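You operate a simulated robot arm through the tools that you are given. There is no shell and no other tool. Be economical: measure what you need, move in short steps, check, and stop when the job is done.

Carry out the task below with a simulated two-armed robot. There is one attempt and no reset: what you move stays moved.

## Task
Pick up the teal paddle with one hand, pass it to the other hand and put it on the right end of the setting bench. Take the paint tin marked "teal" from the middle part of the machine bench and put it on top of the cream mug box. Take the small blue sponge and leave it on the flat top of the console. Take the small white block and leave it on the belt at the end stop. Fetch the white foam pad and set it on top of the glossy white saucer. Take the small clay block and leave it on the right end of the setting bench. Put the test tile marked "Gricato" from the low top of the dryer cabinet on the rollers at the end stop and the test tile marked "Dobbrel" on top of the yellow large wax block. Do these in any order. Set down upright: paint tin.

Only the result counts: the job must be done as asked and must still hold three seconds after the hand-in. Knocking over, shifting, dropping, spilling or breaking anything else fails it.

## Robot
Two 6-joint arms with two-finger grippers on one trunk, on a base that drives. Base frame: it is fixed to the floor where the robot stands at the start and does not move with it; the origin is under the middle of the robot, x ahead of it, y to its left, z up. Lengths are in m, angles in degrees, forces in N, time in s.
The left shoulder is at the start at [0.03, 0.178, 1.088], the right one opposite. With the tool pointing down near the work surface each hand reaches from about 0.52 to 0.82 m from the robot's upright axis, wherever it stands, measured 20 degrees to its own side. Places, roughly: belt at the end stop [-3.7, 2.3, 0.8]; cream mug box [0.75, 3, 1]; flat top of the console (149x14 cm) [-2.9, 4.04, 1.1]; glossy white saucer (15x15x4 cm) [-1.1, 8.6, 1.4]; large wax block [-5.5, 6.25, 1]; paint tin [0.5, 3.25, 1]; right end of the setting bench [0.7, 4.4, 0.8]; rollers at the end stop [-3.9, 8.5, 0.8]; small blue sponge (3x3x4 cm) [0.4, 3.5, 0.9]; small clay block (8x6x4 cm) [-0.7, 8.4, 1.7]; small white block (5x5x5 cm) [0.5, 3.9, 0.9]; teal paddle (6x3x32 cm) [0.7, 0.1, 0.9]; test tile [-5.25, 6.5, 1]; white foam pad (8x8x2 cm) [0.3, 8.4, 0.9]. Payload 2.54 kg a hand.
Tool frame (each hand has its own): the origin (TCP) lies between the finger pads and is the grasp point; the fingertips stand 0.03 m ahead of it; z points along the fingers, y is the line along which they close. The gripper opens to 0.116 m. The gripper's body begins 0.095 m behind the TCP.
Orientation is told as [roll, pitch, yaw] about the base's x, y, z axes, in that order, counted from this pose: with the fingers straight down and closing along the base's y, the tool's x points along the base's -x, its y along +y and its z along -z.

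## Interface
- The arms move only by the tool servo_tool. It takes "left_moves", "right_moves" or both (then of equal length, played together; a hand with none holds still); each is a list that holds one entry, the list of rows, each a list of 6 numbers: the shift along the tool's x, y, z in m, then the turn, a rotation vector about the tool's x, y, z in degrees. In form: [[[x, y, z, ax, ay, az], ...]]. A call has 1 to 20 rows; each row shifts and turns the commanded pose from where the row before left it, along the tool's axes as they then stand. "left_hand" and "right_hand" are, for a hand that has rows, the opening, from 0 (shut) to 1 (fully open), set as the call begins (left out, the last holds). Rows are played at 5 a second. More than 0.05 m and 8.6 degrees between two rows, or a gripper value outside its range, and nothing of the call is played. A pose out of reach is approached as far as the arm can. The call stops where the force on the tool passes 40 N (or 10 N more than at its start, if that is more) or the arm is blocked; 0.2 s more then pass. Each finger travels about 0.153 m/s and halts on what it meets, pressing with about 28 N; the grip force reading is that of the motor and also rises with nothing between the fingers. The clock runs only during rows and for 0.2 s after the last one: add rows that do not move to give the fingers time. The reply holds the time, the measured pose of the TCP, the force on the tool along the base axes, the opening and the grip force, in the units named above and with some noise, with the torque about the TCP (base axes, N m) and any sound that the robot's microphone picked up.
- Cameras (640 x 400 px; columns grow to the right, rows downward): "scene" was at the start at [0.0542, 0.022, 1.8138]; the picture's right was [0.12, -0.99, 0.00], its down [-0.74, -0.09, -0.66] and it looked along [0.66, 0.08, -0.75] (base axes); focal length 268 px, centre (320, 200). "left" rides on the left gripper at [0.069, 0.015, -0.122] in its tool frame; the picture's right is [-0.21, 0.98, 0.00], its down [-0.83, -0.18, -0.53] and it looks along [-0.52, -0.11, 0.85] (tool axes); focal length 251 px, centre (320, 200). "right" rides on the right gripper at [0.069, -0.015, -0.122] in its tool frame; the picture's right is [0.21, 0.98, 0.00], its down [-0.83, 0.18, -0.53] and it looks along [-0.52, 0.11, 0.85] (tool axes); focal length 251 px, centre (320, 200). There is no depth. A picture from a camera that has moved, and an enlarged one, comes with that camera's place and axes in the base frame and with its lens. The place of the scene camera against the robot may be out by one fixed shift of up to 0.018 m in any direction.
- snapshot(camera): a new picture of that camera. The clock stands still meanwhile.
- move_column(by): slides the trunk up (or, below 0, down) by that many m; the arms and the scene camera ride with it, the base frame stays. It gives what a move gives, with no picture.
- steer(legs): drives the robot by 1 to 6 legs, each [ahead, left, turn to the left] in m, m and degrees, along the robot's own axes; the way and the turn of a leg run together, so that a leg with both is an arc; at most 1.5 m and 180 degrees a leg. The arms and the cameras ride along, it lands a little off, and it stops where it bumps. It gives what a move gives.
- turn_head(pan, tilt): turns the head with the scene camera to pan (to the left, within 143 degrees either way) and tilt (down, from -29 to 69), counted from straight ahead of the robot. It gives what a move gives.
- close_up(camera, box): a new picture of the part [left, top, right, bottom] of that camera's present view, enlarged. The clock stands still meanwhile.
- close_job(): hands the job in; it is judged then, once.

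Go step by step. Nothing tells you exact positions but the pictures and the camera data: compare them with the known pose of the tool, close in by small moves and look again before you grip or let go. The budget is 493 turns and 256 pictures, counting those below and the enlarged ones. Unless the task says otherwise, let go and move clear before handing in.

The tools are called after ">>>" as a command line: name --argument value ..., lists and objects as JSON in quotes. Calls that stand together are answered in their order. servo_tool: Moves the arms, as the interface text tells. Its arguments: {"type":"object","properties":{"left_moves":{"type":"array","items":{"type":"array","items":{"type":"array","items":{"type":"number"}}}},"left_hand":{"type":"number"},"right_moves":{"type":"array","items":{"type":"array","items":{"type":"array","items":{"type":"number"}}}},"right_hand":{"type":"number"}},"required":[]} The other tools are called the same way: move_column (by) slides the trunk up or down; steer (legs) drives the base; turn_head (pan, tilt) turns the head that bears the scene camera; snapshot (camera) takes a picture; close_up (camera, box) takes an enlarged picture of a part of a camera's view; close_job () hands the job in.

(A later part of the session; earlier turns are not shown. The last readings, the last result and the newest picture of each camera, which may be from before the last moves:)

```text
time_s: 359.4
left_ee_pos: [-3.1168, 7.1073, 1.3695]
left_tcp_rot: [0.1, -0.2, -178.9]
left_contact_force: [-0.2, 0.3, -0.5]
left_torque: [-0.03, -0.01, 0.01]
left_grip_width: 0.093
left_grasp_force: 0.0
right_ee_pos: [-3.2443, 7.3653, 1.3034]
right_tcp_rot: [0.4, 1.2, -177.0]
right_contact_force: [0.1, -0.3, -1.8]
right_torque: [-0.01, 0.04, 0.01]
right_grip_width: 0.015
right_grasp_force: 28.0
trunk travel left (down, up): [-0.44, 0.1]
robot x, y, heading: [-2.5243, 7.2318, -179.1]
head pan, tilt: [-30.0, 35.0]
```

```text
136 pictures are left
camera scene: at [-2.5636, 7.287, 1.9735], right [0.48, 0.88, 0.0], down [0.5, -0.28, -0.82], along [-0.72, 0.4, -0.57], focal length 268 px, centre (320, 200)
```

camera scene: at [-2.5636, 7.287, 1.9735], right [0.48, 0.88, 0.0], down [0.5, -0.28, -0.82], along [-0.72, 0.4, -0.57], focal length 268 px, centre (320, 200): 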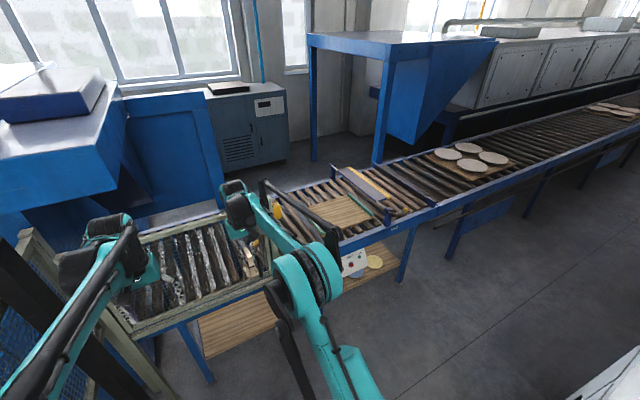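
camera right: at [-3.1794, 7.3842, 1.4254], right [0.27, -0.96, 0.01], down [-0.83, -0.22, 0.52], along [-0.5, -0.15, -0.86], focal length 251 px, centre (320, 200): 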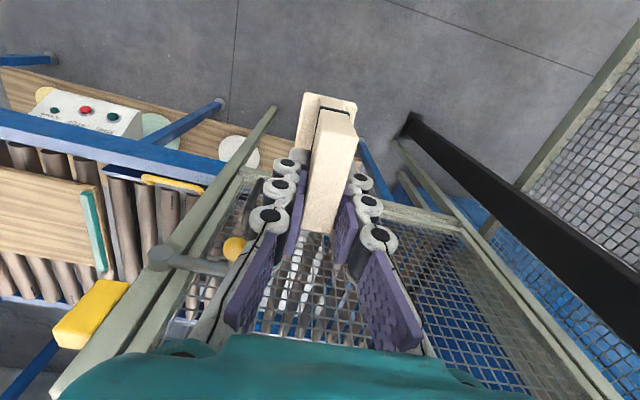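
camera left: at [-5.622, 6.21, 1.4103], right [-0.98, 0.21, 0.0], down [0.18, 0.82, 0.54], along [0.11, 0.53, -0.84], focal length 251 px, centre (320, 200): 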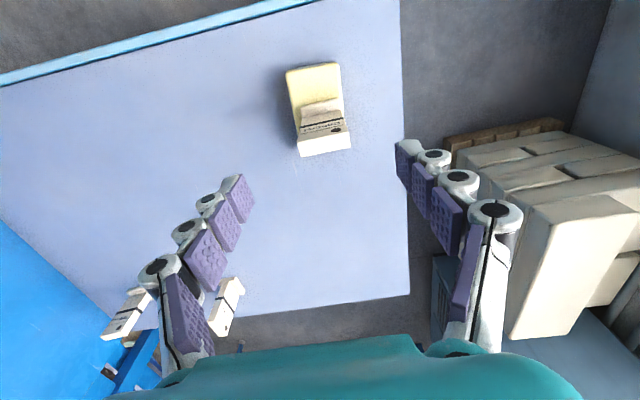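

The tile is still held. I'll go around past the gate: strafe north, then closer to the conveyor.

>>> steer --legs '[[0, -0.45, -1], [0.2, -0.3, 0], [0, -0.35, 0]]'

>>> turn_head --pan 0 --tilt 40

>>> snapshot --camera "scene"

>>> snapshot --camera "right"

```text
time_s: 363.8
left_ee_pos: [-3.2915, 7.8357, 1.3687]
left_tcp_rot: [0.2, -0.1, 172.7]
left_contact_force: [0.3, 0.8, 0.0]
left_torque: [-0.06, 0.0, -0.01]
left_grip_width: 0.0928
left_grasp_force: 0.0
right_ee_pos: [-3.3808, 8.1072, 1.3015]
right_tcp_rot: [0.5, 1.2, 174.8]
right_contact_force: [0.6, 0.7, -1.9]
right_torque: [-0.12, 0.02, -0.01]
right_grip_width: 0.0152
right_grasp_force: 27.3
trunk travel left (down, up): [-0.44, 0.1]
robot x, y, heading: [-2.685, 7.8685, 173.0]
head pan, tilt: [-30.0, 35.0]
stopped in leg 2: the robot was blocked; the commanded pose is now the measured one
```

```text
time_s: 364.8
left_ee_pos: [-3.2918, 7.8308, 1.3692]
left_tcp_rot: [0.0, -0.1, 172.9]
left_contact_force: [0.2, 0.4, -0.1]
left_torque: [0.0, 0.05, 0.01]
left_grip_width: 0.0927
left_grasp_force: 0.0
right_ee_pos: [-3.3807, 8.1036, 1.3024]
right_tcp_rot: [0.3, 1.2, 174.8]
right_contact_force: [0.4, -0.3, -1.3]
right_torque: [0.03, 0.02, -0.01]
right_grip_width: 0.0153
right_grasp_force: 27.8
trunk travel left (down, up): [-0.44, 0.1]
robot x, y, heading: [-2.685, 7.8681, 172.8]
head pan, tilt: [0.0, 40.0]
```

```text
135 pictures are left
camera scene: at [-2.7342, 7.8878, 1.9661], right [0.13, 0.99, 0.0], down [0.64, -0.08, -0.77], along [-0.76, 0.1, -0.64], focal length 268 px, centre (320, 200)
```

scene: 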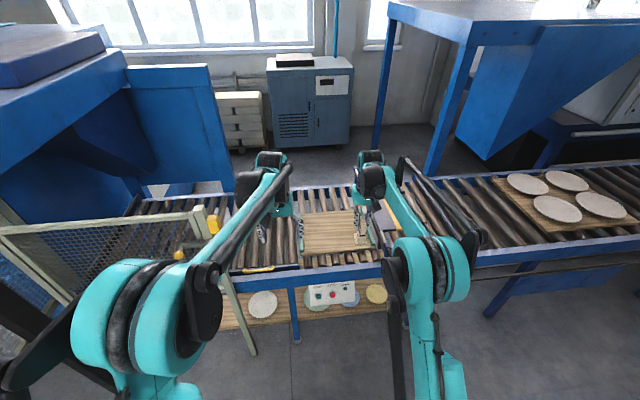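

```text
134 pictures are left
camera right: at [-3.3138, 8.1134, 1.4261], right [0.13, -0.99, 0.01], down [-0.85, -0.1, 0.52], along [-0.51, -0.07, -0.86], focal length 251 px, centre (320, 200)
```

right: 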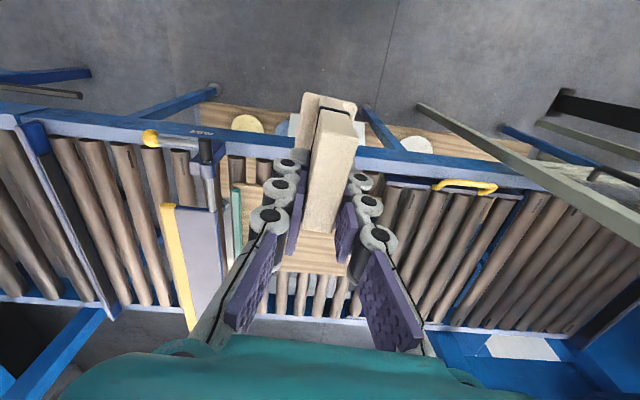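

The stop is the yellow-edged plate across the rollers at y ≈ 8.45. Before planning how to set the tile, I'll zoom in on the rollers.

>>> close_up --camera "right" --box '[0, 90, 320, 340]'

>>> close_up --camera "scene" --box '[290, 160, 490, 290]'

```text
1.60 times, centred on (160, 215) of right
camera zoom: at [-3.3138, 8.1134, 1.4261], right [0.13, -0.99, 0.01], down [-0.85, -0.1, 0.52], along [-0.51, -0.07, -0.86], focal length 402 px, centre (576, 176)
```

zoom: 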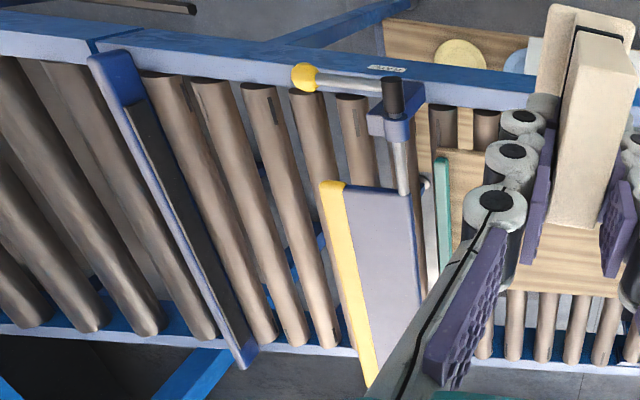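

```text
3.08 times, centred on (390, 225) of scene
camera zoom: at [-2.7342, 7.8878, 1.9661], right [0.13, 0.99, 0.0], down [0.64, -0.08, -0.77], along [-0.76, 0.1, -0.64], focal length 824 px, centre (105, 123)
```

zoom: 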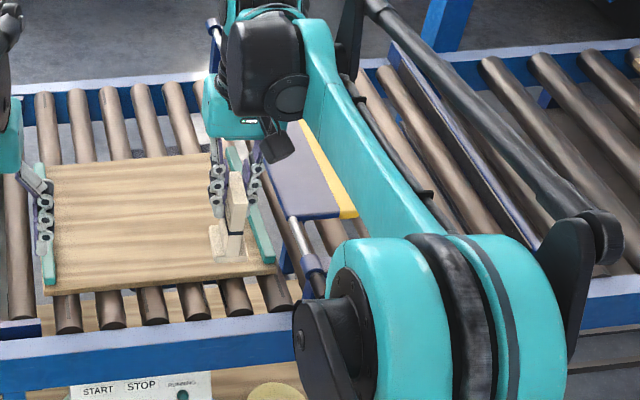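

The stop plate's north side has free rollers about 7.5 cm apart, with gaps of about 3 cm. The tile's 5 cm-wide foot can straddle a gap if I turn it 90°. First I'll drive closer to the conveyor, away from the white machine.

>>> steer --legs '[[0.35, 0, 0]]'

>>> turn_head --pan -110 --tilt 30

>>> snapshot --camera "scene"

```text
time_s: 367.1
left_ee_pos: [-3.6495, 7.882, 1.37]
left_tcp_rot: [0.2, -0.2, 172.5]
left_contact_force: [-0.3, -0.4, -0.5]
left_torque: [0.02, 0.01, 0.01]
left_grip_width: 0.093
left_grasp_force: 0.0
right_ee_pos: [-3.7366, 8.1548, 1.3027]
right_tcp_rot: [0.4, 1.2, 174.5]
right_contact_force: [-0.1, -0.2, -0.5]
right_torque: [0.0, -0.01, 0.0]
right_grip_width: 0.0152
right_grasp_force: 27.7
trunk travel left (down, up): [-0.44, 0.1]
robot x, y, heading: [-3.0392, 7.9161, 172.1]
head pan, tilt: [0.0, 40.0]
```

```text
time_s: 369.0
left_ee_pos: [-3.649, 7.8823, 1.3695]
left_tcp_rot: [0.2, -0.2, 172.6]
left_contact_force: [0.0, -0.4, 0.7]
left_torque: [0.01, 0.0, 0.02]
left_grip_width: 0.0927
left_grasp_force: 0.1
right_ee_pos: [-3.7377, 8.1555, 1.3032]
right_tcp_rot: [0.4, 1.2, 174.5]
right_contact_force: [-0.2, -0.4, -1.7]
right_torque: [-0.02, 0.03, 0.0]
right_grip_width: 0.0153
right_grasp_force: 27.6
trunk travel left (down, up): [-0.44, 0.1]
robot x, y, heading: [-3.0438, 7.9172, 172.2]
head pan, tilt: [-110.0, 30.0]
```

```text
131 pictures are left
camera scene: at [-2.9661, 8.0052, 1.9814], right [0.89, -0.46, 0.0], down [-0.23, -0.44, -0.87], along [0.4, 0.77, -0.5], focal length 268 px, centre (320, 200)
```

scene: 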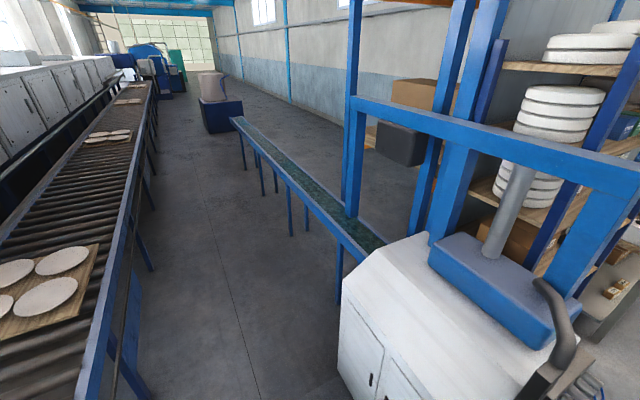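

The aisle between conveyor and machine is clear. I'll strafe north and straighten the heading.

>>> steer --legs '[[0, 0, 7.8], [0, -0.42, 0]]'

>>> turn_head --pan 0 --tilt 45

>>> snapshot --camera "scene"

>>> snapshot --camera "right"

```text
time_s: 372.2
left_ee_pos: [-3.6417, 8.2163, 1.3684]
left_tcp_rot: [0.0, -0.2, -179.5]
left_contact_force: [0.6, 0.1, -0.3]
left_torque: [0.0, -0.01, -0.02]
left_grip_width: 0.0931
left_grasp_force: 0.1
right_ee_pos: [-3.7652, 8.4743, 1.3034]
right_tcp_rot: [0.4, 1.2, -177.5]
right_contact_force: [0.1, -0.3, -1.6]
right_torque: [-0.03, 0.01, 0.01]
right_grip_width: 0.0152
right_grasp_force: 27.9
trunk travel left (down, up): [-0.44, 0.1]
robot x, y, heading: [-3.0492, 8.3332, -179.6]
head pan, tilt: [-110.0, 30.0]
```

```text
time_s: 374.1
left_ee_pos: [-3.641, 8.2167, 1.3684]
left_tcp_rot: [0.1, -0.1, -179.5]
left_contact_force: [-0.6, -0.3, 0.0]
left_torque: [-0.01, -0.02, -0.04]
left_grip_width: 0.0928
left_grasp_force: 0.1
right_ee_pos: [-3.7651, 8.4745, 1.3022]
right_tcp_rot: [0.4, 1.2, -177.6]
right_contact_force: [0.5, 0.5, -1.0]
right_torque: [0.02, 0.01, 0.01]
right_grip_width: 0.0154
right_grasp_force: 28.3
trunk travel left (down, up): [-0.44, 0.1]
robot x, y, heading: [-3.049, 8.333, -179.5]
head pan, tilt: [0.0, 45.0]
```

```text
130 pictures are left
camera scene: at [-3.0914, 8.3469, 1.9588], right [-0.01, 1.0, 0.0], down [0.71, 0.0, -0.71], along [-0.71, 0.0, -0.71], focal length 268 px, centre (320, 200)
```

scene: 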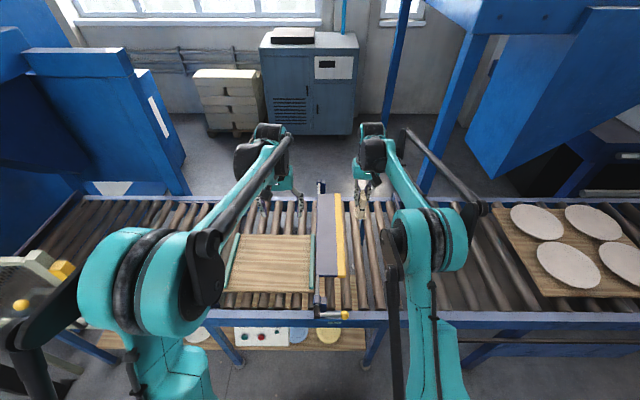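

```text
129 pictures are left
camera right: at [-3.7011, 8.4939, 1.4257], right [0.26, -0.97, 0.01], down [-0.83, -0.21, 0.52], along [-0.5, -0.14, -0.86], focal length 251 px, centre (320, 200)
```

right: 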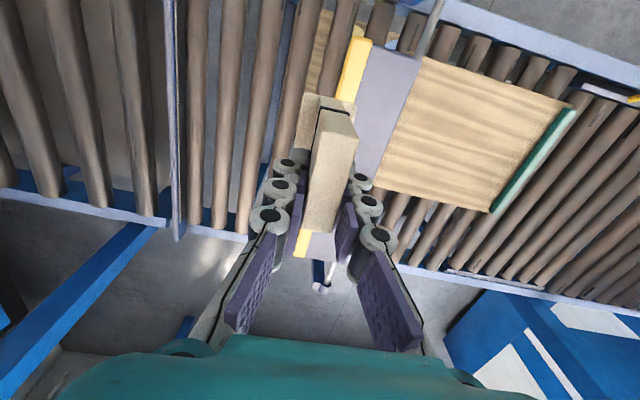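

The stop plate's yellow edge is at y ≈ 8.416. I'll yaw the right hand by 90° so the tile's width runs along y, then look at the rollers.

>>> servo_tool --right_moves '[[[0, 0, 0, 0, -1.2, -8], [0, 0, 0, 0, 0, -8], [0, 0, 0, 0, 0, -8], [0, 0, 0, 0, 0, -8], [0, 0, 0, 0, 0, -8], [0, 0, 0, 0, 0, -8], [0, 0, 0, 0, 0, -8], [0, 0, 0, 0, 0, -8], [0, 0, 0, 0, 0, -8], [0, 0, 0, 0, 0, -8], [0, 0, 0, 0, 0, -7.8]]]'

>>> snapshot --camera "right"

>>> close_up --camera "scene" --box '[280, 160, 440, 340]'

```text
time_s: 376.4
left_ee_pos: [-3.6427, 8.216, 1.3692]
left_tcp_rot: [0.1, -0.2, -179.5]
left_contact_force: [-0.3, 0.6, -0.2]
left_torque: [-0.04, 0.02, -0.01]
left_grip_width: 0.093
left_grasp_force: 0.0
right_ee_pos: [-3.766, 8.4759, 1.3019]
right_tcp_rot: [0.0, -0.4, -89.6]
right_contact_force: [-0.2, -0.4, -0.3]
right_torque: [-0.02, 0.03, -0.01]
right_grip_width: 0.0155
right_grasp_force: 27.5
trunk travel left (down, up): [-0.44, 0.1]
robot x, y, heading: [-3.045, 8.3342, -179.6]
head pan, tilt: [0.0, 45.0]
```

```text
128 pictures are left
camera right: at [-3.7828, 8.5454, 1.4238], right [0.98, 0.22, 0.0], down [0.19, -0.82, 0.54], along [0.12, -0.53, -0.84], focal length 251 px, centre (320, 200)
```

right: 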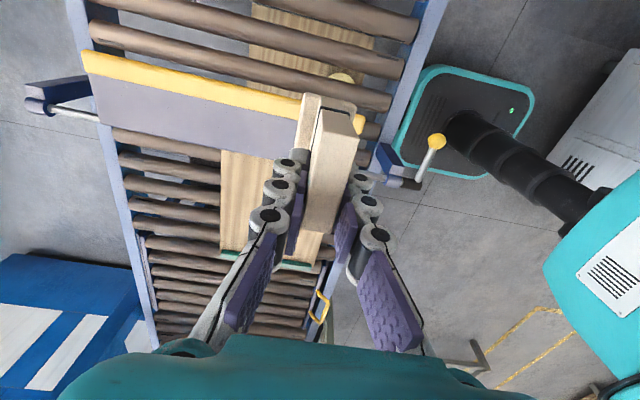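

```text
2.22 times, centred on (360, 250) of scene
camera zoom: at [-3.0915, 8.3468, 1.9588], right [-0.01, 1.0, 0.0], down [0.71, 0.01, -0.71], along [-0.71, -0.01, -0.71], focal length 595 px, centre (231, 89)
```

zoom: 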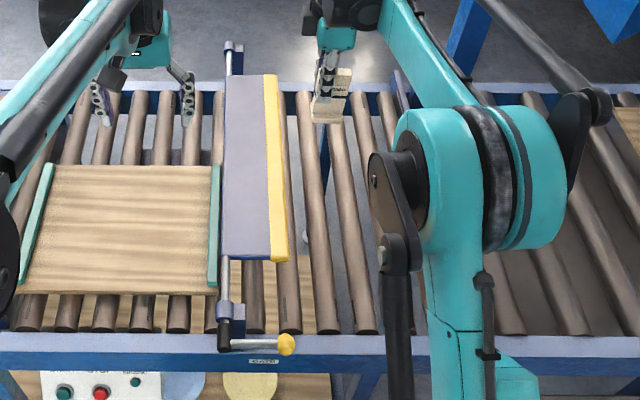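

The rollers on either side of the near gap are at y ≈ 8.46 and 8.535, so the gap centre is 8.498. I'll align the tile over it and lower with the column.

>>> servo_tool --right_moves '[[[0.011, -0.025, 0, 0, 0, 0], [0.011, -0.025, 0, 0, 0, 0]]]'

>>> move_column --by -0.25

>>> snapshot --camera "right"

>>> close_up --camera "scene" --box '[280, 160, 440, 340]'

```text
time_s: 377.1
left_ee_pos: [-3.6436, 8.2169, 1.3693]
left_tcp_rot: [0.1, -0.2, -179.5]
left_contact_force: [0.3, 0.3, -1.0]
left_torque: [0.0, -0.02, -0.03]
left_grip_width: 0.0929
left_grasp_force: 0.1
right_ee_pos: [-3.8175, 8.4967, 1.3007]
right_tcp_rot: [0.1, -0.4, -89.7]
right_contact_force: [-0.7, 0.1, -1.5]
right_torque: [0.0, -0.04, -0.03]
right_grip_width: 0.0153
right_grasp_force: 27.8
trunk travel left (down, up): [-0.44, 0.1]
robot x, y, heading: [-3.0488, 8.3384, -179.7]
head pan, tilt: [0.0, 45.0]
```

```text
time_s: 379.6
left_ee_pos: [-3.6422, 8.2162, 1.1187]
left_tcp_rot: [0.2, -0.2, -179.6]
left_contact_force: [-0.9, -0.1, -0.1]
left_torque: [-0.02, -0.02, 0.01]
left_grip_width: 0.0926
left_grasp_force: 0.0
right_ee_pos: [-3.814, 8.4965, 1.0507]
right_tcp_rot: [-0.1, -0.5, -89.6]
right_contact_force: [-0.8, 0.4, -1.2]
right_torque: [-0.02, 0.01, 0.0]
right_grip_width: 0.0152
right_grasp_force: 28.1
trunk travel left (down, up): [-0.19, 0.35]
robot x, y, heading: [-3.0493, 8.3328, -179.3]
head pan, tilt: [0.0, 45.0]
```

```text
126 pictures are left
camera right: at [-3.8311, 8.5664, 1.1731], right [0.98, 0.22, 0.0], down [0.18, -0.82, 0.54], along [0.12, -0.53, -0.84], focal length 251 px, centre (320, 200)
```

right: 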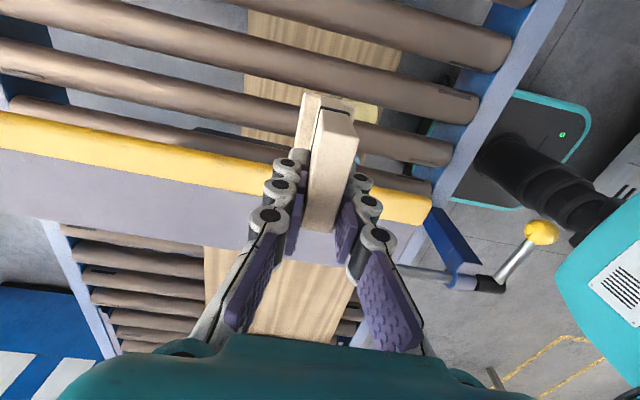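

```text
2.22 times, centred on (360, 250) of scene
camera zoom: at [-3.0912, 8.3468, 1.7089], right [-0.01, 1.0, 0.0], down [0.71, 0.01, -0.71], along [-0.71, -0.01, -0.71], focal length 595 px, centre (231, 89)
```

zoom: 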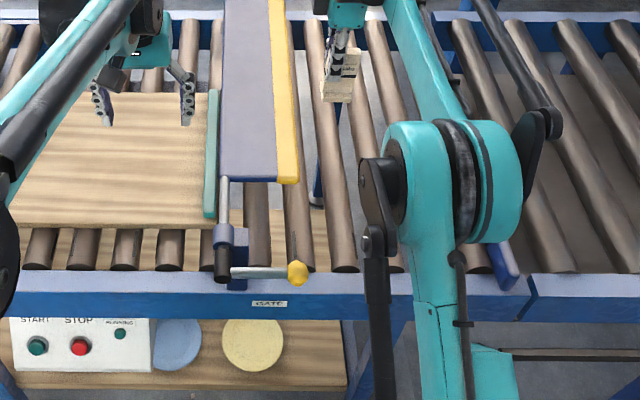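

The tile lines up with the gap, and the gate plate stays clear of the tile and fingers. I'll lower in steps.

>>> servo_tool --right_moves '[[[0, 0, 0.03, 0, 0, 0], [0, 0, 0.03, 0, 0, 0], [0, 0, 0.03, 0, 0, 0]]]'

>>> snapshot --camera "right"

>>> close_up --camera "scene" --box '[320, 150, 400, 220]'

```text
time_s: 380.4
left_ee_pos: [-3.642, 8.2162, 1.1191]
left_tcp_rot: [0.1, -0.2, -179.5]
left_contact_force: [-0.5, 0.0, 0.2]
left_torque: [-0.01, -0.05, 0.04]
left_grip_width: 0.093
left_grasp_force: 0.2
right_ee_pos: [-3.8145, 8.4961, 0.9606]
right_tcp_rot: [0.2, -0.5, -89.7]
right_contact_force: [-0.8, -0.1, -1.7]
right_torque: [-0.03, 0.0, 0.04]
right_grip_width: 0.0154
right_grasp_force: 28.0
trunk travel left (down, up): [-0.19, 0.35]
robot x, y, heading: [-3.0463, 8.3329, -179.5]
head pan, tilt: [0.0, 45.0]
```

```text
124 pictures are left
camera right: at [-3.8316, 8.5674, 1.0822], right [0.98, 0.22, 0.0], down [0.18, -0.82, 0.54], along [0.12, -0.53, -0.84], focal length 251 px, centre (320, 200)
```

right: 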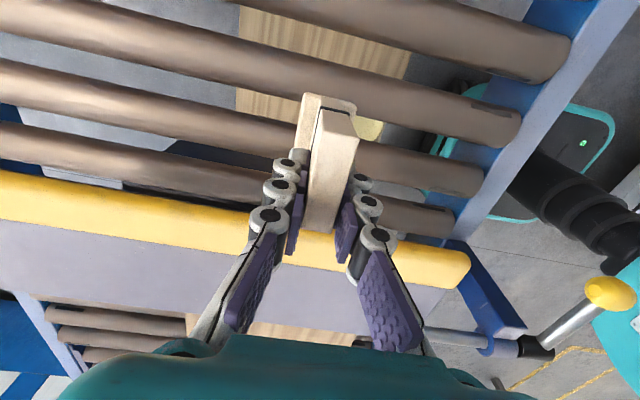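

```text
5.71 times, centred on (360, 185) of scene
camera zoom: at [-3.0924, 8.3471, 1.7087], right [-0.01, 1.0, 0.0], down [0.71, 0.01, -0.71], along [-0.71, -0.01, -0.71], focal length 1530 px, centre (91, 286)
```

zoom: 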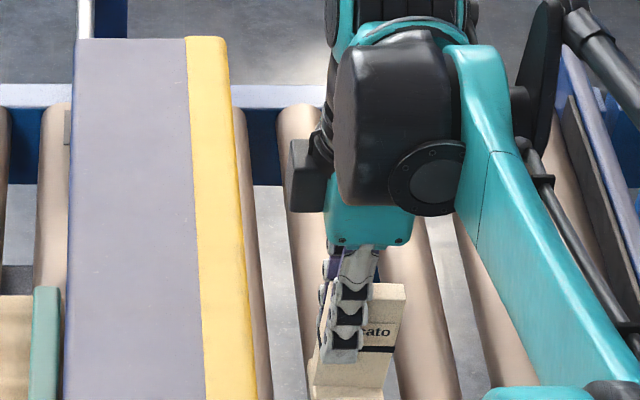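

>>> servo_tool --right_moves '[[[0, 0, 0.015, 0, 0, 0], [0, 0, 0.01, 0, 0, 0], [0, 0, 0.005, 0, 0, 0]]]'

>>> servo_tool --right_moves '[[[0, 0, 0.005, 0, 0, 0], [0, 0, 0.005, 0, 0, 0]]]'

>>> snapshot --camera "right"

```text
time_s: 381.2
left_ee_pos: [-3.642, 8.2151, 1.1185]
left_tcp_rot: [0.1, -0.2, -179.5]
left_contact_force: [-0.3, 0.3, 0.6]
left_torque: [0.01, -0.04, -0.05]
left_grip_width: 0.093
left_grasp_force: 0.1
right_ee_pos: [-3.8134, 8.4954, 0.933]
right_tcp_rot: [0.1, -0.6, -89.7]
right_contact_force: [-0.6, 0.1, -1.2]
right_torque: [0.0, 0.01, -0.01]
right_grip_width: 0.0153
right_grasp_force: 28.9
trunk travel left (down, up): [-0.19, 0.35]
robot x, y, heading: [-3.0502, 8.3349, -179.6]
head pan, tilt: [0.0, 45.0]
```

```text
time_s: 381.8
left_ee_pos: [-3.6414, 8.2157, 1.1197]
left_tcp_rot: [0.0, -0.1, -179.5]
left_contact_force: [0.5, -0.3, -0.5]
left_torque: [0.03, 0.03, 0.01]
left_grip_width: 0.0928
left_grasp_force: 0.1
right_ee_pos: [-3.8135, 8.4955, 0.9225]
right_tcp_rot: [0.1, -0.5, -89.8]
right_contact_force: [0.4, 0.0, -1.2]
right_torque: [0.01, -0.02, -0.01]
right_grip_width: 0.0152
right_grasp_force: 28.0
trunk travel left (down, up): [-0.19, 0.35]
robot x, y, heading: [-3.0471, 8.3356, -179.6]
head pan, tilt: [0.0, 45.0]
```

```text
122 pictures are left
camera right: at [-3.8307, 8.565, 1.0433], right [0.98, 0.22, 0.0], down [0.18, -0.82, 0.54], along [0.12, -0.53, -0.84], focal length 251 px, centre (320, 200)
```

right: 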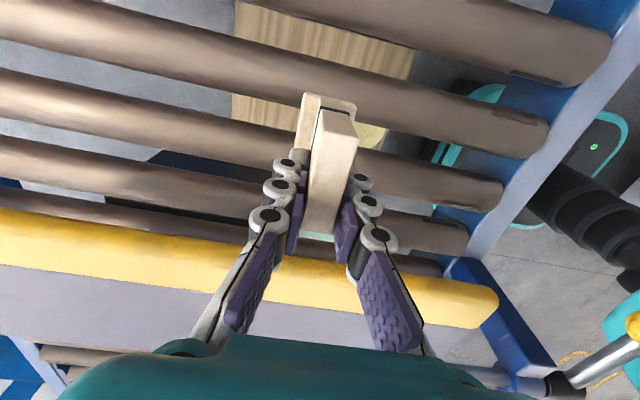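

>>> servo_tool --right_moves '[[[0, 0, 0.006, 0, 0, 0], [0, 0, 0.006, 0, 0, 0], [0, 0, 0.005, 0, 0, 0]]]'

>>> servo_tool --right_moves '[[[0, 0, 0.004, 0, 0, 0], [0, 0, 0.004, 0, 0, 0]]]'

>>> servo_tool --right_moves '[[[0, 0, 0.003, 0, 0, 0], [0, 0, 0.003, 0, 0, 0]]]'

```text
time_s: 382.6
left_ee_pos: [-3.6407, 8.2167, 1.12]
left_tcp_rot: [0.1, -0.1, -179.6]
left_contact_force: [-0.1, -0.3, 1.0]
left_torque: [0.01, 0.02, 0.02]
left_grip_width: 0.0928
left_grasp_force: 0.0
right_ee_pos: [-3.8146, 8.4956, 0.9046]
right_tcp_rot: [0.0, -0.5, -89.7]
right_contact_force: [0.8, 0.2, -1.6]
right_torque: [-0.01, 0.02, 0.0]
right_grip_width: 0.0153
right_grasp_force: 27.8
trunk travel left (down, up): [-0.19, 0.35]
robot x, y, heading: [-3.0447, 8.3325, -179.7]
head pan, tilt: [0.0, 45.0]
```

```text
time_s: 383.2
left_ee_pos: [-3.6424, 8.2165, 1.1198]
left_tcp_rot: [0.2, -0.2, -179.5]
left_contact_force: [0.4, -1.0, -0.4]
left_torque: [-0.01, -0.03, 0.01]
left_grip_width: 0.0926
left_grasp_force: 0.0
right_ee_pos: [-3.8138, 8.4953, 0.8956]
right_tcp_rot: [0.1, -0.5, -89.8]
right_contact_force: [-1.1, -0.8, -1.4]
right_torque: [-0.02, -0.02, 0.0]
right_grip_width: 0.0156
right_grasp_force: 27.3
trunk travel left (down, up): [-0.19, 0.35]
robot x, y, heading: [-3.0459, 8.3353, -179.7]
head pan, tilt: [0.0, 45.0]
```

```text
time_s: 383.8
left_ee_pos: [-3.6417, 8.2164, 1.1194]
left_tcp_rot: [0.1, -0.2, -179.6]
left_contact_force: [0.6, -0.3, -0.1]
left_torque: [-0.05, -0.01, -0.03]
left_grip_width: 0.0928
left_grasp_force: 0.0
right_ee_pos: [-3.8148, 8.4956, 0.8899]
right_tcp_rot: [0.1, -0.5, -89.7]
right_contact_force: [0.3, 0.5, -0.4]
right_torque: [-0.01, -0.01, 0.01]
right_grip_width: 0.0152
right_grasp_force: 27.7
trunk travel left (down, up): [-0.19, 0.35]
robot x, y, heading: [-3.0456, 8.3373, -179.7]
head pan, tilt: [0.0, 45.0]
```

>>> servo_tool --right_moves '[[[0, 0, 0.003, 0, 0, 0], [0, 0, 0.003, 0, 0, 0]]]'

>>> servo_tool --right_moves '[[[0, 0, 0.003, 0, 0, 0], [0, 0, 0.003, 0, 0, 0]]]'

>>> snapshot --camera "right"

```text
time_s: 384.4
left_ee_pos: [-3.6423, 8.2168, 1.1198]
left_tcp_rot: [0.1, -0.2, -179.5]
left_contact_force: [-0.4, -0.1, -0.5]
left_torque: [-0.06, -0.04, 0.02]
left_grip_width: 0.0927
left_grasp_force: 0.1
right_ee_pos: [-3.8146, 8.4949, 0.8836]
right_tcp_rot: [0.1, -0.4, -89.7]
right_contact_force: [0.0, -0.8, -0.3]
right_torque: [0.01, -0.07, 0.02]
right_grip_width: 0.0154
right_grasp_force: 27.9
trunk travel left (down, up): [-0.19, 0.35]
robot x, y, heading: [-3.0477, 8.3338, -179.6]
head pan, tilt: [0.0, 45.0]
```

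```text
time_s: 385.0
left_ee_pos: [-3.6417, 8.2151, 1.1196]
left_tcp_rot: [0.1, -0.2, -179.6]
left_contact_force: [0.5, -0.1, -0.7]
left_torque: [-0.01, 0.0, 0.02]
left_grip_width: 0.0926
left_grasp_force: 0.0
right_ee_pos: [-3.8153, 8.4956, 0.8773]
right_tcp_rot: [0.0, -0.5, -89.8]
right_contact_force: [-0.4, -0.2, -1.1]
right_torque: [0.02, 0.0, -0.01]
right_grip_width: 0.0149
right_grasp_force: 27.8
trunk travel left (down, up): [-0.19, 0.35]
robot x, y, heading: [-3.0483, 8.3312, -179.7]
head pan, tilt: [0.0, 45.0]
```

```text
121 pictures are left
camera right: at [-3.8312, 8.5651, 0.9994], right [0.98, 0.22, 0.0], down [0.18, -0.82, 0.54], along [0.12, -0.53, -0.84], focal length 251 px, centre (320, 200)
```

right: 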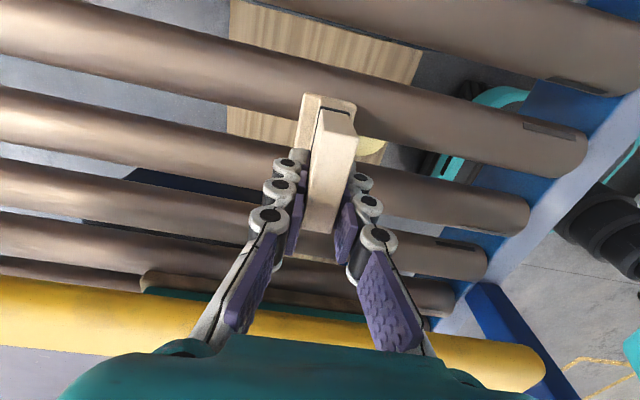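

No contact yet. The gap centre looks nearer y 8.489, so I'll shift 6 mm south and continue down.

>>> servo_tool --right_moves '[[[-0.006, 0, 0, 0, 0, 0], [0, 0, 0.003, 0, 0, 0], [0, 0, 0.003, 0, 0, 0]]]'

>>> servo_tool --right_moves '[[[0, 0, 0.003, 0, 0, 0], [0, 0, 0.003, 0, 0, 0]]]'

>>> servo_tool --right_moves '[[[0, 0, 0.003, 0, 0, 0], [0, 0, 0.003, 0, 0, 0]]]'

>>> close_up --camera "right" --box '[220, 40, 440, 260]'

```text
time_s: 385.8
left_ee_pos: [-3.6414, 8.2152, 1.1198]
left_tcp_rot: [0.1, -0.4, -179.5]
left_contact_force: [-0.7, 0.5, 0.0]
left_torque: [-0.02, -0.01, -0.01]
left_grip_width: 0.0926
left_grasp_force: 0.0
right_ee_pos: [-3.814, 8.487, 0.8735]
right_tcp_rot: [0.0, -0.5, -89.7]
right_contact_force: [-3.7, -3.0, 17.2]
right_torque: [0.46, 0.13, 0.11]
right_grip_width: 0.0158
right_grasp_force: 28.2
trunk travel left (down, up): [-0.19, 0.35]
robot x, y, heading: [-3.0495, 8.3335, -179.7]
head pan, tilt: [0.0, 45.0]
```

```text
time_s: 386.4
left_ee_pos: [-3.6407, 8.2152, 1.1204]
left_tcp_rot: [0.1, -0.4, -179.5]
left_contact_force: [0.6, -0.1, 0.0]
left_torque: [-0.02, 0.02, -0.03]
left_grip_width: 0.0927
left_grasp_force: 0.1
right_ee_pos: [-3.813, 8.4875, 0.8677]
right_tcp_rot: [0.0, -0.4, -89.8]
right_contact_force: [-1.2, -1.1, 22.0]
right_torque: [-0.17, 0.03, 0.09]
right_grip_width: 0.0154
right_grasp_force: 27.6
trunk travel left (down, up): [-0.19, 0.35]
robot x, y, heading: [-3.0466, 8.3333, -179.4]
head pan, tilt: [0.0, 45.0]
```

```text
time_s: 387.0
left_ee_pos: [-3.6386, 8.2154, 1.1206]
left_tcp_rot: [0.0, -0.4, -179.5]
left_contact_force: [-0.4, -1.0, 0.3]
left_torque: [0.0, -0.03, 0.0]
left_grip_width: 0.0929
left_grasp_force: 0.2
right_ee_pos: [-3.8131, 8.4884, 0.8625]
right_tcp_rot: [-0.1, -0.5, -89.7]
right_contact_force: [-1.1, 0.8, 23.5]
right_torque: [0.0, -0.02, 0.13]
right_grip_width: 0.0153
right_grasp_force: 28.4
trunk travel left (down, up): [-0.19, 0.35]
robot x, y, heading: [-3.0495, 8.3326, -179.8]
head pan, tilt: [0.0, 45.0]
```

```text
1.82 times, centred on (330, 150) of right
camera zoom: at [-3.8292, 8.5592, 0.9837], right [0.98, 0.22, 0.0], down [0.19, -0.82, 0.54], along [0.12, -0.53, -0.84], focal length 457 px, centre (302, 291)
```

zoom: 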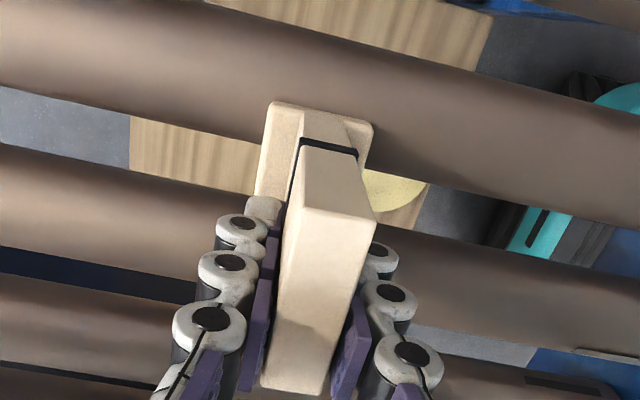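

The tile is seated on both rollers, with torque near zero. I'll relieve and release.

>>> servo_tool --right_moves '[[[0, 0, -0.002, 0, 0, 0], [0, 0, 0, 0, 0, 0]]]'

>>> servo_tool --right_hand 0.25 --right_moves '[[[0, 0, 0, 0, 0, 0], [0, 0, 0, 0, 0, 0]]]'

>>> snapshot --camera "right"

```text
time_s: 387.6
left_ee_pos: [-3.6412, 8.2161, 1.1191]
left_tcp_rot: [0.1, -0.4, -179.5]
left_contact_force: [-0.7, 0.1, -0.1]
left_torque: [0.01, -0.03, 0.0]
left_grip_width: 0.0928
left_grasp_force: 0.1
right_ee_pos: [-3.8141, 8.4885, 0.8625]
right_tcp_rot: [0.0, -0.5, -89.7]
right_contact_force: [2.8, -0.3, 5.0]
right_torque: [0.01, -0.05, -0.02]
right_grip_width: 0.0149
right_grasp_force: 28.0
trunk travel left (down, up): [-0.19, 0.35]
robot x, y, heading: [-3.0483, 8.331, -179.5]
head pan, tilt: [0.0, 45.0]
```

```text
time_s: 388.2
left_ee_pos: [-3.6422, 8.2173, 1.1191]
left_tcp_rot: [0.1, -0.2, -179.6]
left_contact_force: [-0.8, 1.0, -0.7]
left_torque: [0.0, 0.01, 0.01]
left_grip_width: 0.0928
left_grasp_force: 0.2
right_ee_pos: [-3.8147, 8.4884, 0.8631]
right_tcp_rot: [0.0, -0.5, -89.7]
right_contact_force: [0.7, 0.4, 0.1]
right_torque: [-0.02, 0.01, -0.01]
right_grip_width: 0.0289
right_grasp_force: 0.0
trunk travel left (down, up): [-0.19, 0.35]
robot x, y, heading: [-3.0492, 8.3352, -179.8]
head pan, tilt: [0.0, 45.0]
```

```text
119 pictures are left
camera right: at [-3.8313, 8.559, 0.9835], right [0.98, 0.22, 0.0], down [0.18, -0.82, 0.54], along [0.12, -0.53, -0.84], focal length 251 px, centre (320, 200)
```

right: 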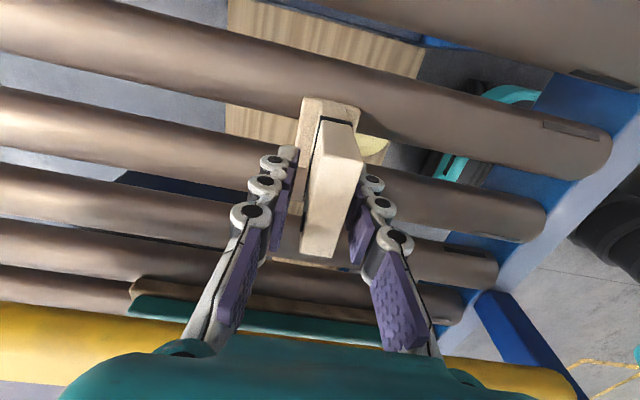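

The tile stands on its own. I'll open fully and rise slowly.

>>> servo_tool --right_hand 0.7 --right_moves '[[[0, 0, 0, 0, 0, 0], [0, 0, 0, 0, 0, 0], [0, 0, -0.02, 0, 0, 0], [0, 0, -0.03, 0, 0, 0], [0, 0, -0.04, 0, 0, 0], [0, 0, -0.04, 0, 0, 0], [0, 0, -0.04, 0, 0, 0]]]'

>>> snapshot --camera "right"

>>> close_up --camera "scene" --box '[290, 130, 430, 250]'

```text
time_s: 389.8
left_ee_pos: [-3.6409, 8.2161, 1.1198]
left_tcp_rot: [0.1, -0.2, -179.6]
left_contact_force: [-0.6, 0.1, -0.1]
left_torque: [0.02, -0.01, -0.03]
left_grip_width: 0.0926
left_grasp_force: 0.1
right_ee_pos: [-3.8148, 8.4917, 1.0342]
right_tcp_rot: [0.0, -0.5, -89.6]
right_contact_force: [0.3, 0.6, -0.4]
right_torque: [0.0, 0.03, -0.02]
right_grip_width: 0.0814
right_grasp_force: 0.0
trunk travel left (down, up): [-0.19, 0.35]
robot x, y, heading: [-3.0436, 8.3338, -179.5]
head pan, tilt: [0.0, 45.0]
```

```text
118 pictures are left
camera right: at [-3.8314, 8.5624, 1.1555], right [0.98, 0.22, 0.0], down [0.19, -0.82, 0.54], along [0.12, -0.53, -0.84], focal length 251 px, centre (320, 200)
```

right: 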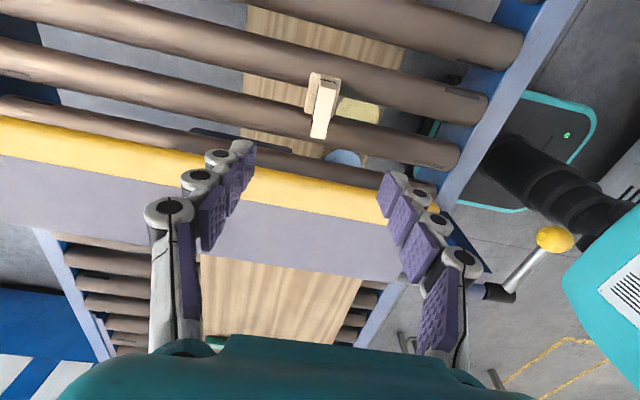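

```text
3.33 times, centred on (360, 190) of scene
camera zoom: at [-3.0905, 8.3467, 1.7088], right [-0.01, 1.0, 0.0], down [0.71, 0.01, -0.71], along [-0.71, -0.01, -0.71], focal length 892 px, centre (187, 233)
```

zoom: 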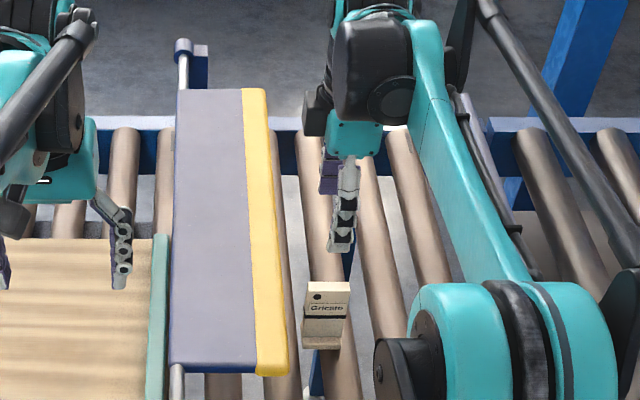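

Gricato stands on the rollers by the stop. I'll retract the arms, restore the right hand's yaw and leave the aisle.

>>> servo_tool --right_moves '[[[0, 0, -0.04, 0, 0, 0], [0, 0, -0.04, 0, 0, 0], [0, 0.035, -0.04, 0, 0, 0], [0, 0.04, -0.02, 0, 0, 0], [0, 0.04, 0, 0, 0, 0], [0, 0.04, 0, 0, 0, 0], [0, 0.04, 0, 0, 0, 0], [0, 0.04, 0, 0, 0, 0]]]' --left_moves '[[[0, 0, -0.02, 0, 0, 0], [0, 0, -0.02, 0, 0, 0], [0, 0, -0.02, 0, 0, 0], [0.03, 0, 0, 0, 0, 0], [0.03, 0, 0, 0, 0, 0], [0.03, 0, 0, 0, 0, 0], [0.03, 0, 0, 0, 0, 0], [0, 0, 0, 0, 0, 0]]]'

>>> servo_tool --right_moves '[[[0, 0, 0, 0, 0, 8.2], [0, 0, 0, 0, 0, 8.2], [0, 0, 0, 0, 0, 8.2], [0, 0, 0, 0, 0, 8.2], [0, 0, 0, 0, 0, 8.2], [0, 0, 0, 0, 0, 8.2], [0, 0, 0, 0, 0, 8.2], [0, 0, 0, 0, 0, 8.2], [0, 0, 0, 0, 0, 8.2], [0, 0, 0, 0, 0, 8.2], [0, 0, 0, 0, 0, 8]]]' --right_hand 1

>>> steer --legs '[[-0.25, 0, 0], [0, 0.95, 0], [-1.0, 0, 0]]'

>>> turn_head --pan -80 --tilt 20

>>> snapshot --camera "scene"

```text
refused: row 3 steps farther than a row can; nothing moved
```

```text
time_s: 392.2
left_ee_pos: [-3.6406, 8.2159, 1.1194]
left_tcp_rot: [0.2, -0.2, -179.6]
left_contact_force: [-0.3, 0.1, -0.8]
left_torque: [0.0, 0.0, 0.01]
left_grip_width: 0.0926
left_grasp_force: 0.1
right_ee_pos: [-3.8155, 8.4893, 1.0335]
right_tcp_rot: [0.5, 0.0, -179.9]
right_contact_force: [-0.3, -0.8, -0.8]
right_torque: [0.01, -0.04, 0.01]
right_grip_width: 0.116
right_grasp_force: 0.0
trunk travel left (down, up): [-0.19, 0.35]
robot x, y, heading: [-3.0461, 8.3334, -179.7]
head pan, tilt: [0.0, 45.0]
```

```text
time_s: 398.1
left_ee_pos: [-3.3958, 7.3277, 1.1198]
left_tcp_rot: [0.2, -0.2, 179.6]
left_contact_force: [0.0, -0.3, -0.1]
left_torque: [0.03, 0.0, 0.03]
left_grip_width: 0.093
left_grasp_force: 0.1
right_ee_pos: [-3.563, 7.6237, 1.0335]
right_tcp_rot: [0.6, 0.1, 177.8]
right_contact_force: [0.0, 0.2, -0.2]
right_torque: [0.03, -0.03, 0.03]
right_grip_width: 0.1162
right_grasp_force: 0.1
trunk travel left (down, up): [-0.19, 0.35]
robot x, y, heading: [-2.7954, 7.4349, 179.7]
head pan, tilt: [0.0, 45.0]
stopped in leg 2: the robot was blocked; the commanded pose is now the measured one
```

```text
time_s: 399.7
left_ee_pos: [-3.3936, 7.3295, 1.1202]
left_tcp_rot: [0.4, -0.2, 179.5]
left_contact_force: [0.7, 0.3, 0.0]
left_torque: [-0.03, 0.0, 0.0]
left_grip_width: 0.0927
left_grasp_force: 0.0
right_ee_pos: [-3.5636, 7.6236, 1.0322]
right_tcp_rot: [0.7, 0.1, 177.9]
right_contact_force: [0.5, 0.0, 0.4]
right_torque: [0.01, -0.01, 0.0]
right_grip_width: 0.1162
right_grasp_force: 0.1
trunk travel left (down, up): [-0.19, 0.35]
robot x, y, heading: [-2.7978, 7.433, 179.4]
head pan, tilt: [-80.0, 20.0]
```

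```text
116 pictures are left
camera scene: at [-2.7765, 7.5456, 1.7469], right [0.99, 0.17, 0.0], down [0.06, -0.34, -0.94], along [-0.16, 0.92, -0.35], focal length 268 px, centre (320, 200)
```

scene: 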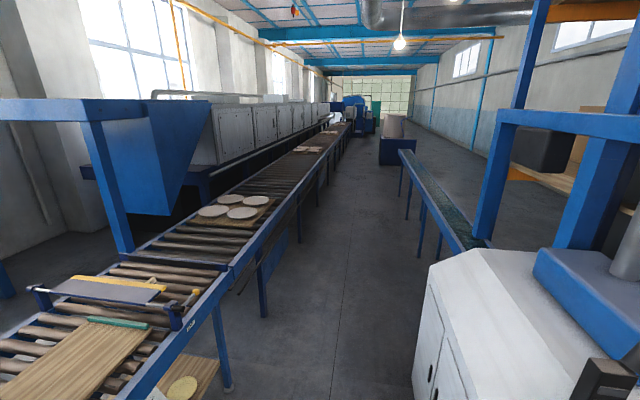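

One call was refused but the later ones still ran, and the robot stopped against something near the gate. I'll check the tile and the gate area.

>>> close_up --camera "scene" --box '[20, 230, 240, 360]'

>>> snapshot --camera "left"

>>> snapshot --camera "right"

```text
2.91 times, centred on (130, 295) of scene
camera zoom: at [-2.7765, 7.5456, 1.7469], right [0.99, 0.17, 0.0], down [0.06, -0.34, -0.94], along [-0.16, 0.92, -0.35], focal length 779 px, centre (873, -76)
```

zoom: 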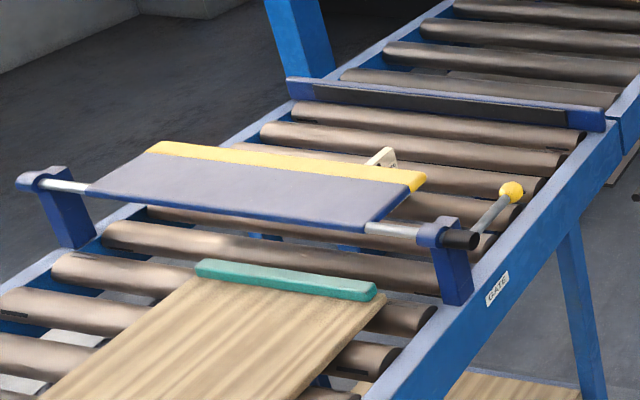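

```text
114 pictures are left
camera left: at [-3.3251, 7.3131, 1.2414], right [-0.22, -0.98, 0.01], down [-0.82, 0.19, 0.54], along [-0.52, 0.11, -0.84], focal length 251 px, centre (320, 200)
```

left: 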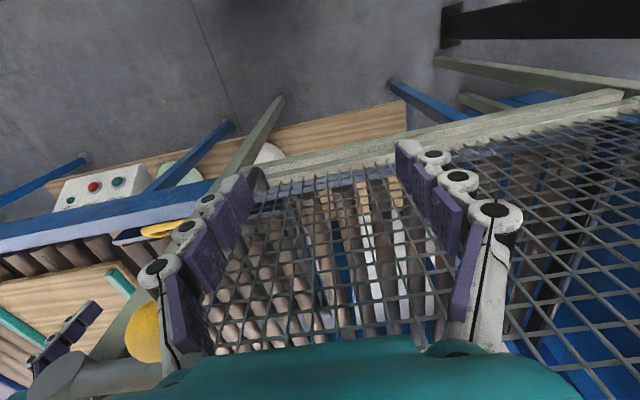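

```text
113 pictures are left
camera right: at [-3.4946, 7.6382, 1.1545], right [0.18, -0.98, 0.01], down [-0.83, -0.14, 0.54], along [-0.52, -0.11, -0.84], focal length 251 px, centre (320, 200)
```

right: 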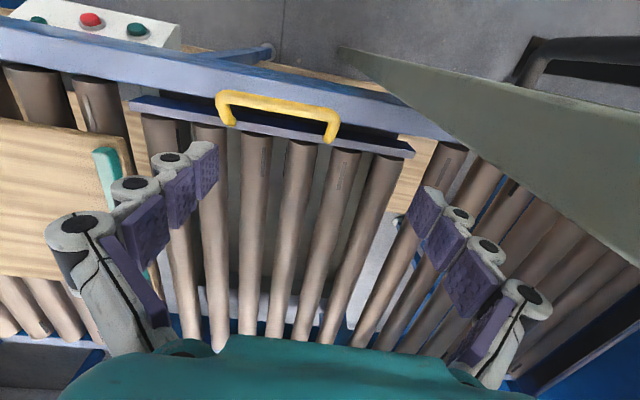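

The tile's top is visible beside the gate, still standing. The left arm is against the fence, so I'll step back north, raise the column, and retract the arms properly.

>>> steer --legs '[[0, -0.15, 0]]'

>>> move_column --by 0.25

```text
time_s: 401.1
left_ee_pos: [-3.3925, 7.4787, 1.1192]
left_tcp_rot: [0.2, -0.3, 179.7]
left_contact_force: [0.6, 0.5, -0.3]
left_torque: [-0.04, 0.02, -0.02]
left_grip_width: 0.093
left_grasp_force: 0.0
right_ee_pos: [-3.5622, 7.7714, 1.0323]
right_tcp_rot: [0.5, 0.1, 178.0]
right_contact_force: [-1.2, -0.1, 0.0]
right_torque: [-0.08, -0.02, 0.0]
right_grip_width: 0.1161
right_grasp_force: 0.1
trunk travel left (down, up): [-0.19, 0.35]
robot x, y, heading: [-2.7978, 7.5883, 179.6]
head pan, tilt: [-80.0, 20.0]
```

```text
time_s: 403.6
left_ee_pos: [-3.3943, 7.478, 1.3697]
left_tcp_rot: [0.2, -0.2, 179.7]
left_contact_force: [-0.1, 0.6, 0.2]
left_torque: [-0.04, 0.0, -0.02]
left_grip_width: 0.0929
left_grasp_force: 0.1
right_ee_pos: [-3.5619, 7.7703, 1.2843]
right_tcp_rot: [0.6, 0.0, 178.0]
right_contact_force: [0.3, -0.1, -0.1]
right_torque: [-0.04, -0.01, 0.0]
right_grip_width: 0.1161
right_grasp_force: 0.0
trunk travel left (down, up): [-0.44, 0.1]
robot x, y, heading: [-2.7957, 7.5862, 179.7]
head pan, tilt: [-80.0, 20.0]
```

>>> servo_tool --right_moves '[[[0.038, 0, 0, 0, 0, 0], [0.038, 0, 0, 0, 0, 0], [0.038, 0, 0, 0, 0, 0], [0.038, 0, 0, 0, 0, 0], [0.038, 0, -0.01, 0, 0, 0], [0.038, 0, -0.02, 0, 0, 0], [0.038, 0, -0.02, 0, 0, 0], [0.038, 0, -0.02, 0, 0, 0]]]' --left_moves '[[[0.02, 0, 0, 0, 0, 0], [0.02, 0, 0, 0, 0, 0], [0.02, 0, 0, 0, 0, 0], [0.02, 0, 0, 0, 0, 0], [0.02, 0, 0, 0, 0, 0], [0.02, 0, 0, 0, 0, 0], [0.02, 0, 0, 0, 0, 0], [0, 0, 0, 0, 0, 0]]]' --left_hand 1

>>> close_up --camera "scene" --box '[20, 230, 240, 360]'

```text
time_s: 405.4
left_ee_pos: [-3.2516, 7.476, 1.37]
left_tcp_rot: [0.1, -0.3, 179.6]
left_contact_force: [0.3, -0.5, -0.4]
left_torque: [0.02, 0.06, -0.01]
left_grip_width: 0.1159
left_grasp_force: 0.0
right_ee_pos: [-3.2549, 7.7624, 1.3521]
right_tcp_rot: [0.5, 0.0, 178.2]
right_contact_force: [-0.2, -0.5, -0.5]
right_torque: [0.02, 0.01, -0.03]
right_grip_width: 0.1157
right_grasp_force: 0.1
trunk travel left (down, up): [-0.44, 0.1]
robot x, y, heading: [-2.7963, 7.5837, 179.6]
head pan, tilt: [-80.0, 20.0]
```

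```text
2.91 times, centred on (130, 295) of scene
camera zoom: at [-2.7731, 7.6913, 1.9974], right [0.99, 0.17, 0.0], down [0.06, -0.34, -0.94], along [-0.16, 0.93, -0.34], focal length 779 px, centre (873, -76)
```

zoom: 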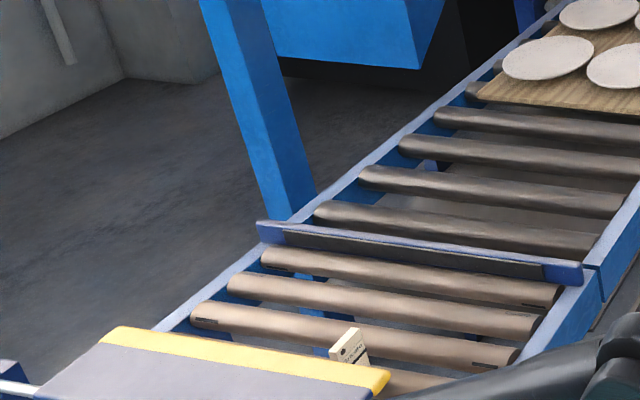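

The tile is standing. Next I'll leave this aisle and face the shelf rack, the source of the clay block and the place of the saucer.

>>> steer --legs '[[0, 0.33, 0], [-1.4, 0, 0], [-0.5, 0, 0], [0, 0, -90]]'

>>> turn_head --pan 0 --tilt 15

>>> snapshot --camera "scene"

```text
time_s: 420.5
left_ee_pos: [-1.0338, 7.7148, 1.3697]
left_tcp_rot: [0.1, -0.2, 92.3]
left_contact_force: [0.5, -0.1, -0.3]
left_torque: [0.02, 0.01, 0.04]
left_grip_width: 0.116
left_grasp_force: 0.1
right_ee_pos: [-0.748, 7.733, 1.3508]
right_tcp_rot: [0.5, 0.0, 90.7]
right_contact_force: [-0.3, 0.4, 0.4]
right_torque: [0.04, -0.04, 0.02]
right_grip_width: 0.1159
right_grasp_force: 0.1
trunk travel left (down, up): [-0.44, 0.1]
robot x, y, heading: [-0.904, 7.2661, 92.0]
head pan, tilt: [-80.0, 20.0]
```

```text
time_s: 422.0
left_ee_pos: [-1.0329, 7.7155, 1.3701]
left_tcp_rot: [0.1, -0.1, 92.3]
left_contact_force: [-0.3, -0.4, 0.0]
left_torque: [-0.01, -0.03, -0.01]
left_grip_width: 0.116
left_grasp_force: 0.0
right_ee_pos: [-0.7469, 7.7337, 1.3518]
right_tcp_rot: [0.5, 0.0, 90.7]
right_contact_force: [0.0, -0.8, 0.6]
right_torque: [0.04, 0.05, 0.04]
right_grip_width: 0.1159
right_grasp_force: 0.0
trunk travel left (down, up): [-0.44, 0.1]
robot x, y, heading: [-0.9009, 7.2657, 92.2]
head pan, tilt: [0.0, 15.0]
```

```text
111 pictures are left
camera scene: at [-0.8987, 7.3401, 2.0056], right [1.0, 0.04, 0.0], down [0.01, -0.26, -0.97], along [-0.04, 0.97, -0.26], focal length 268 px, centre (320, 200)
```

scene: 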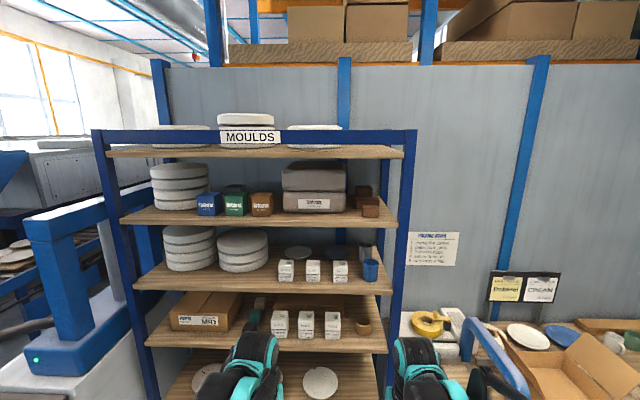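

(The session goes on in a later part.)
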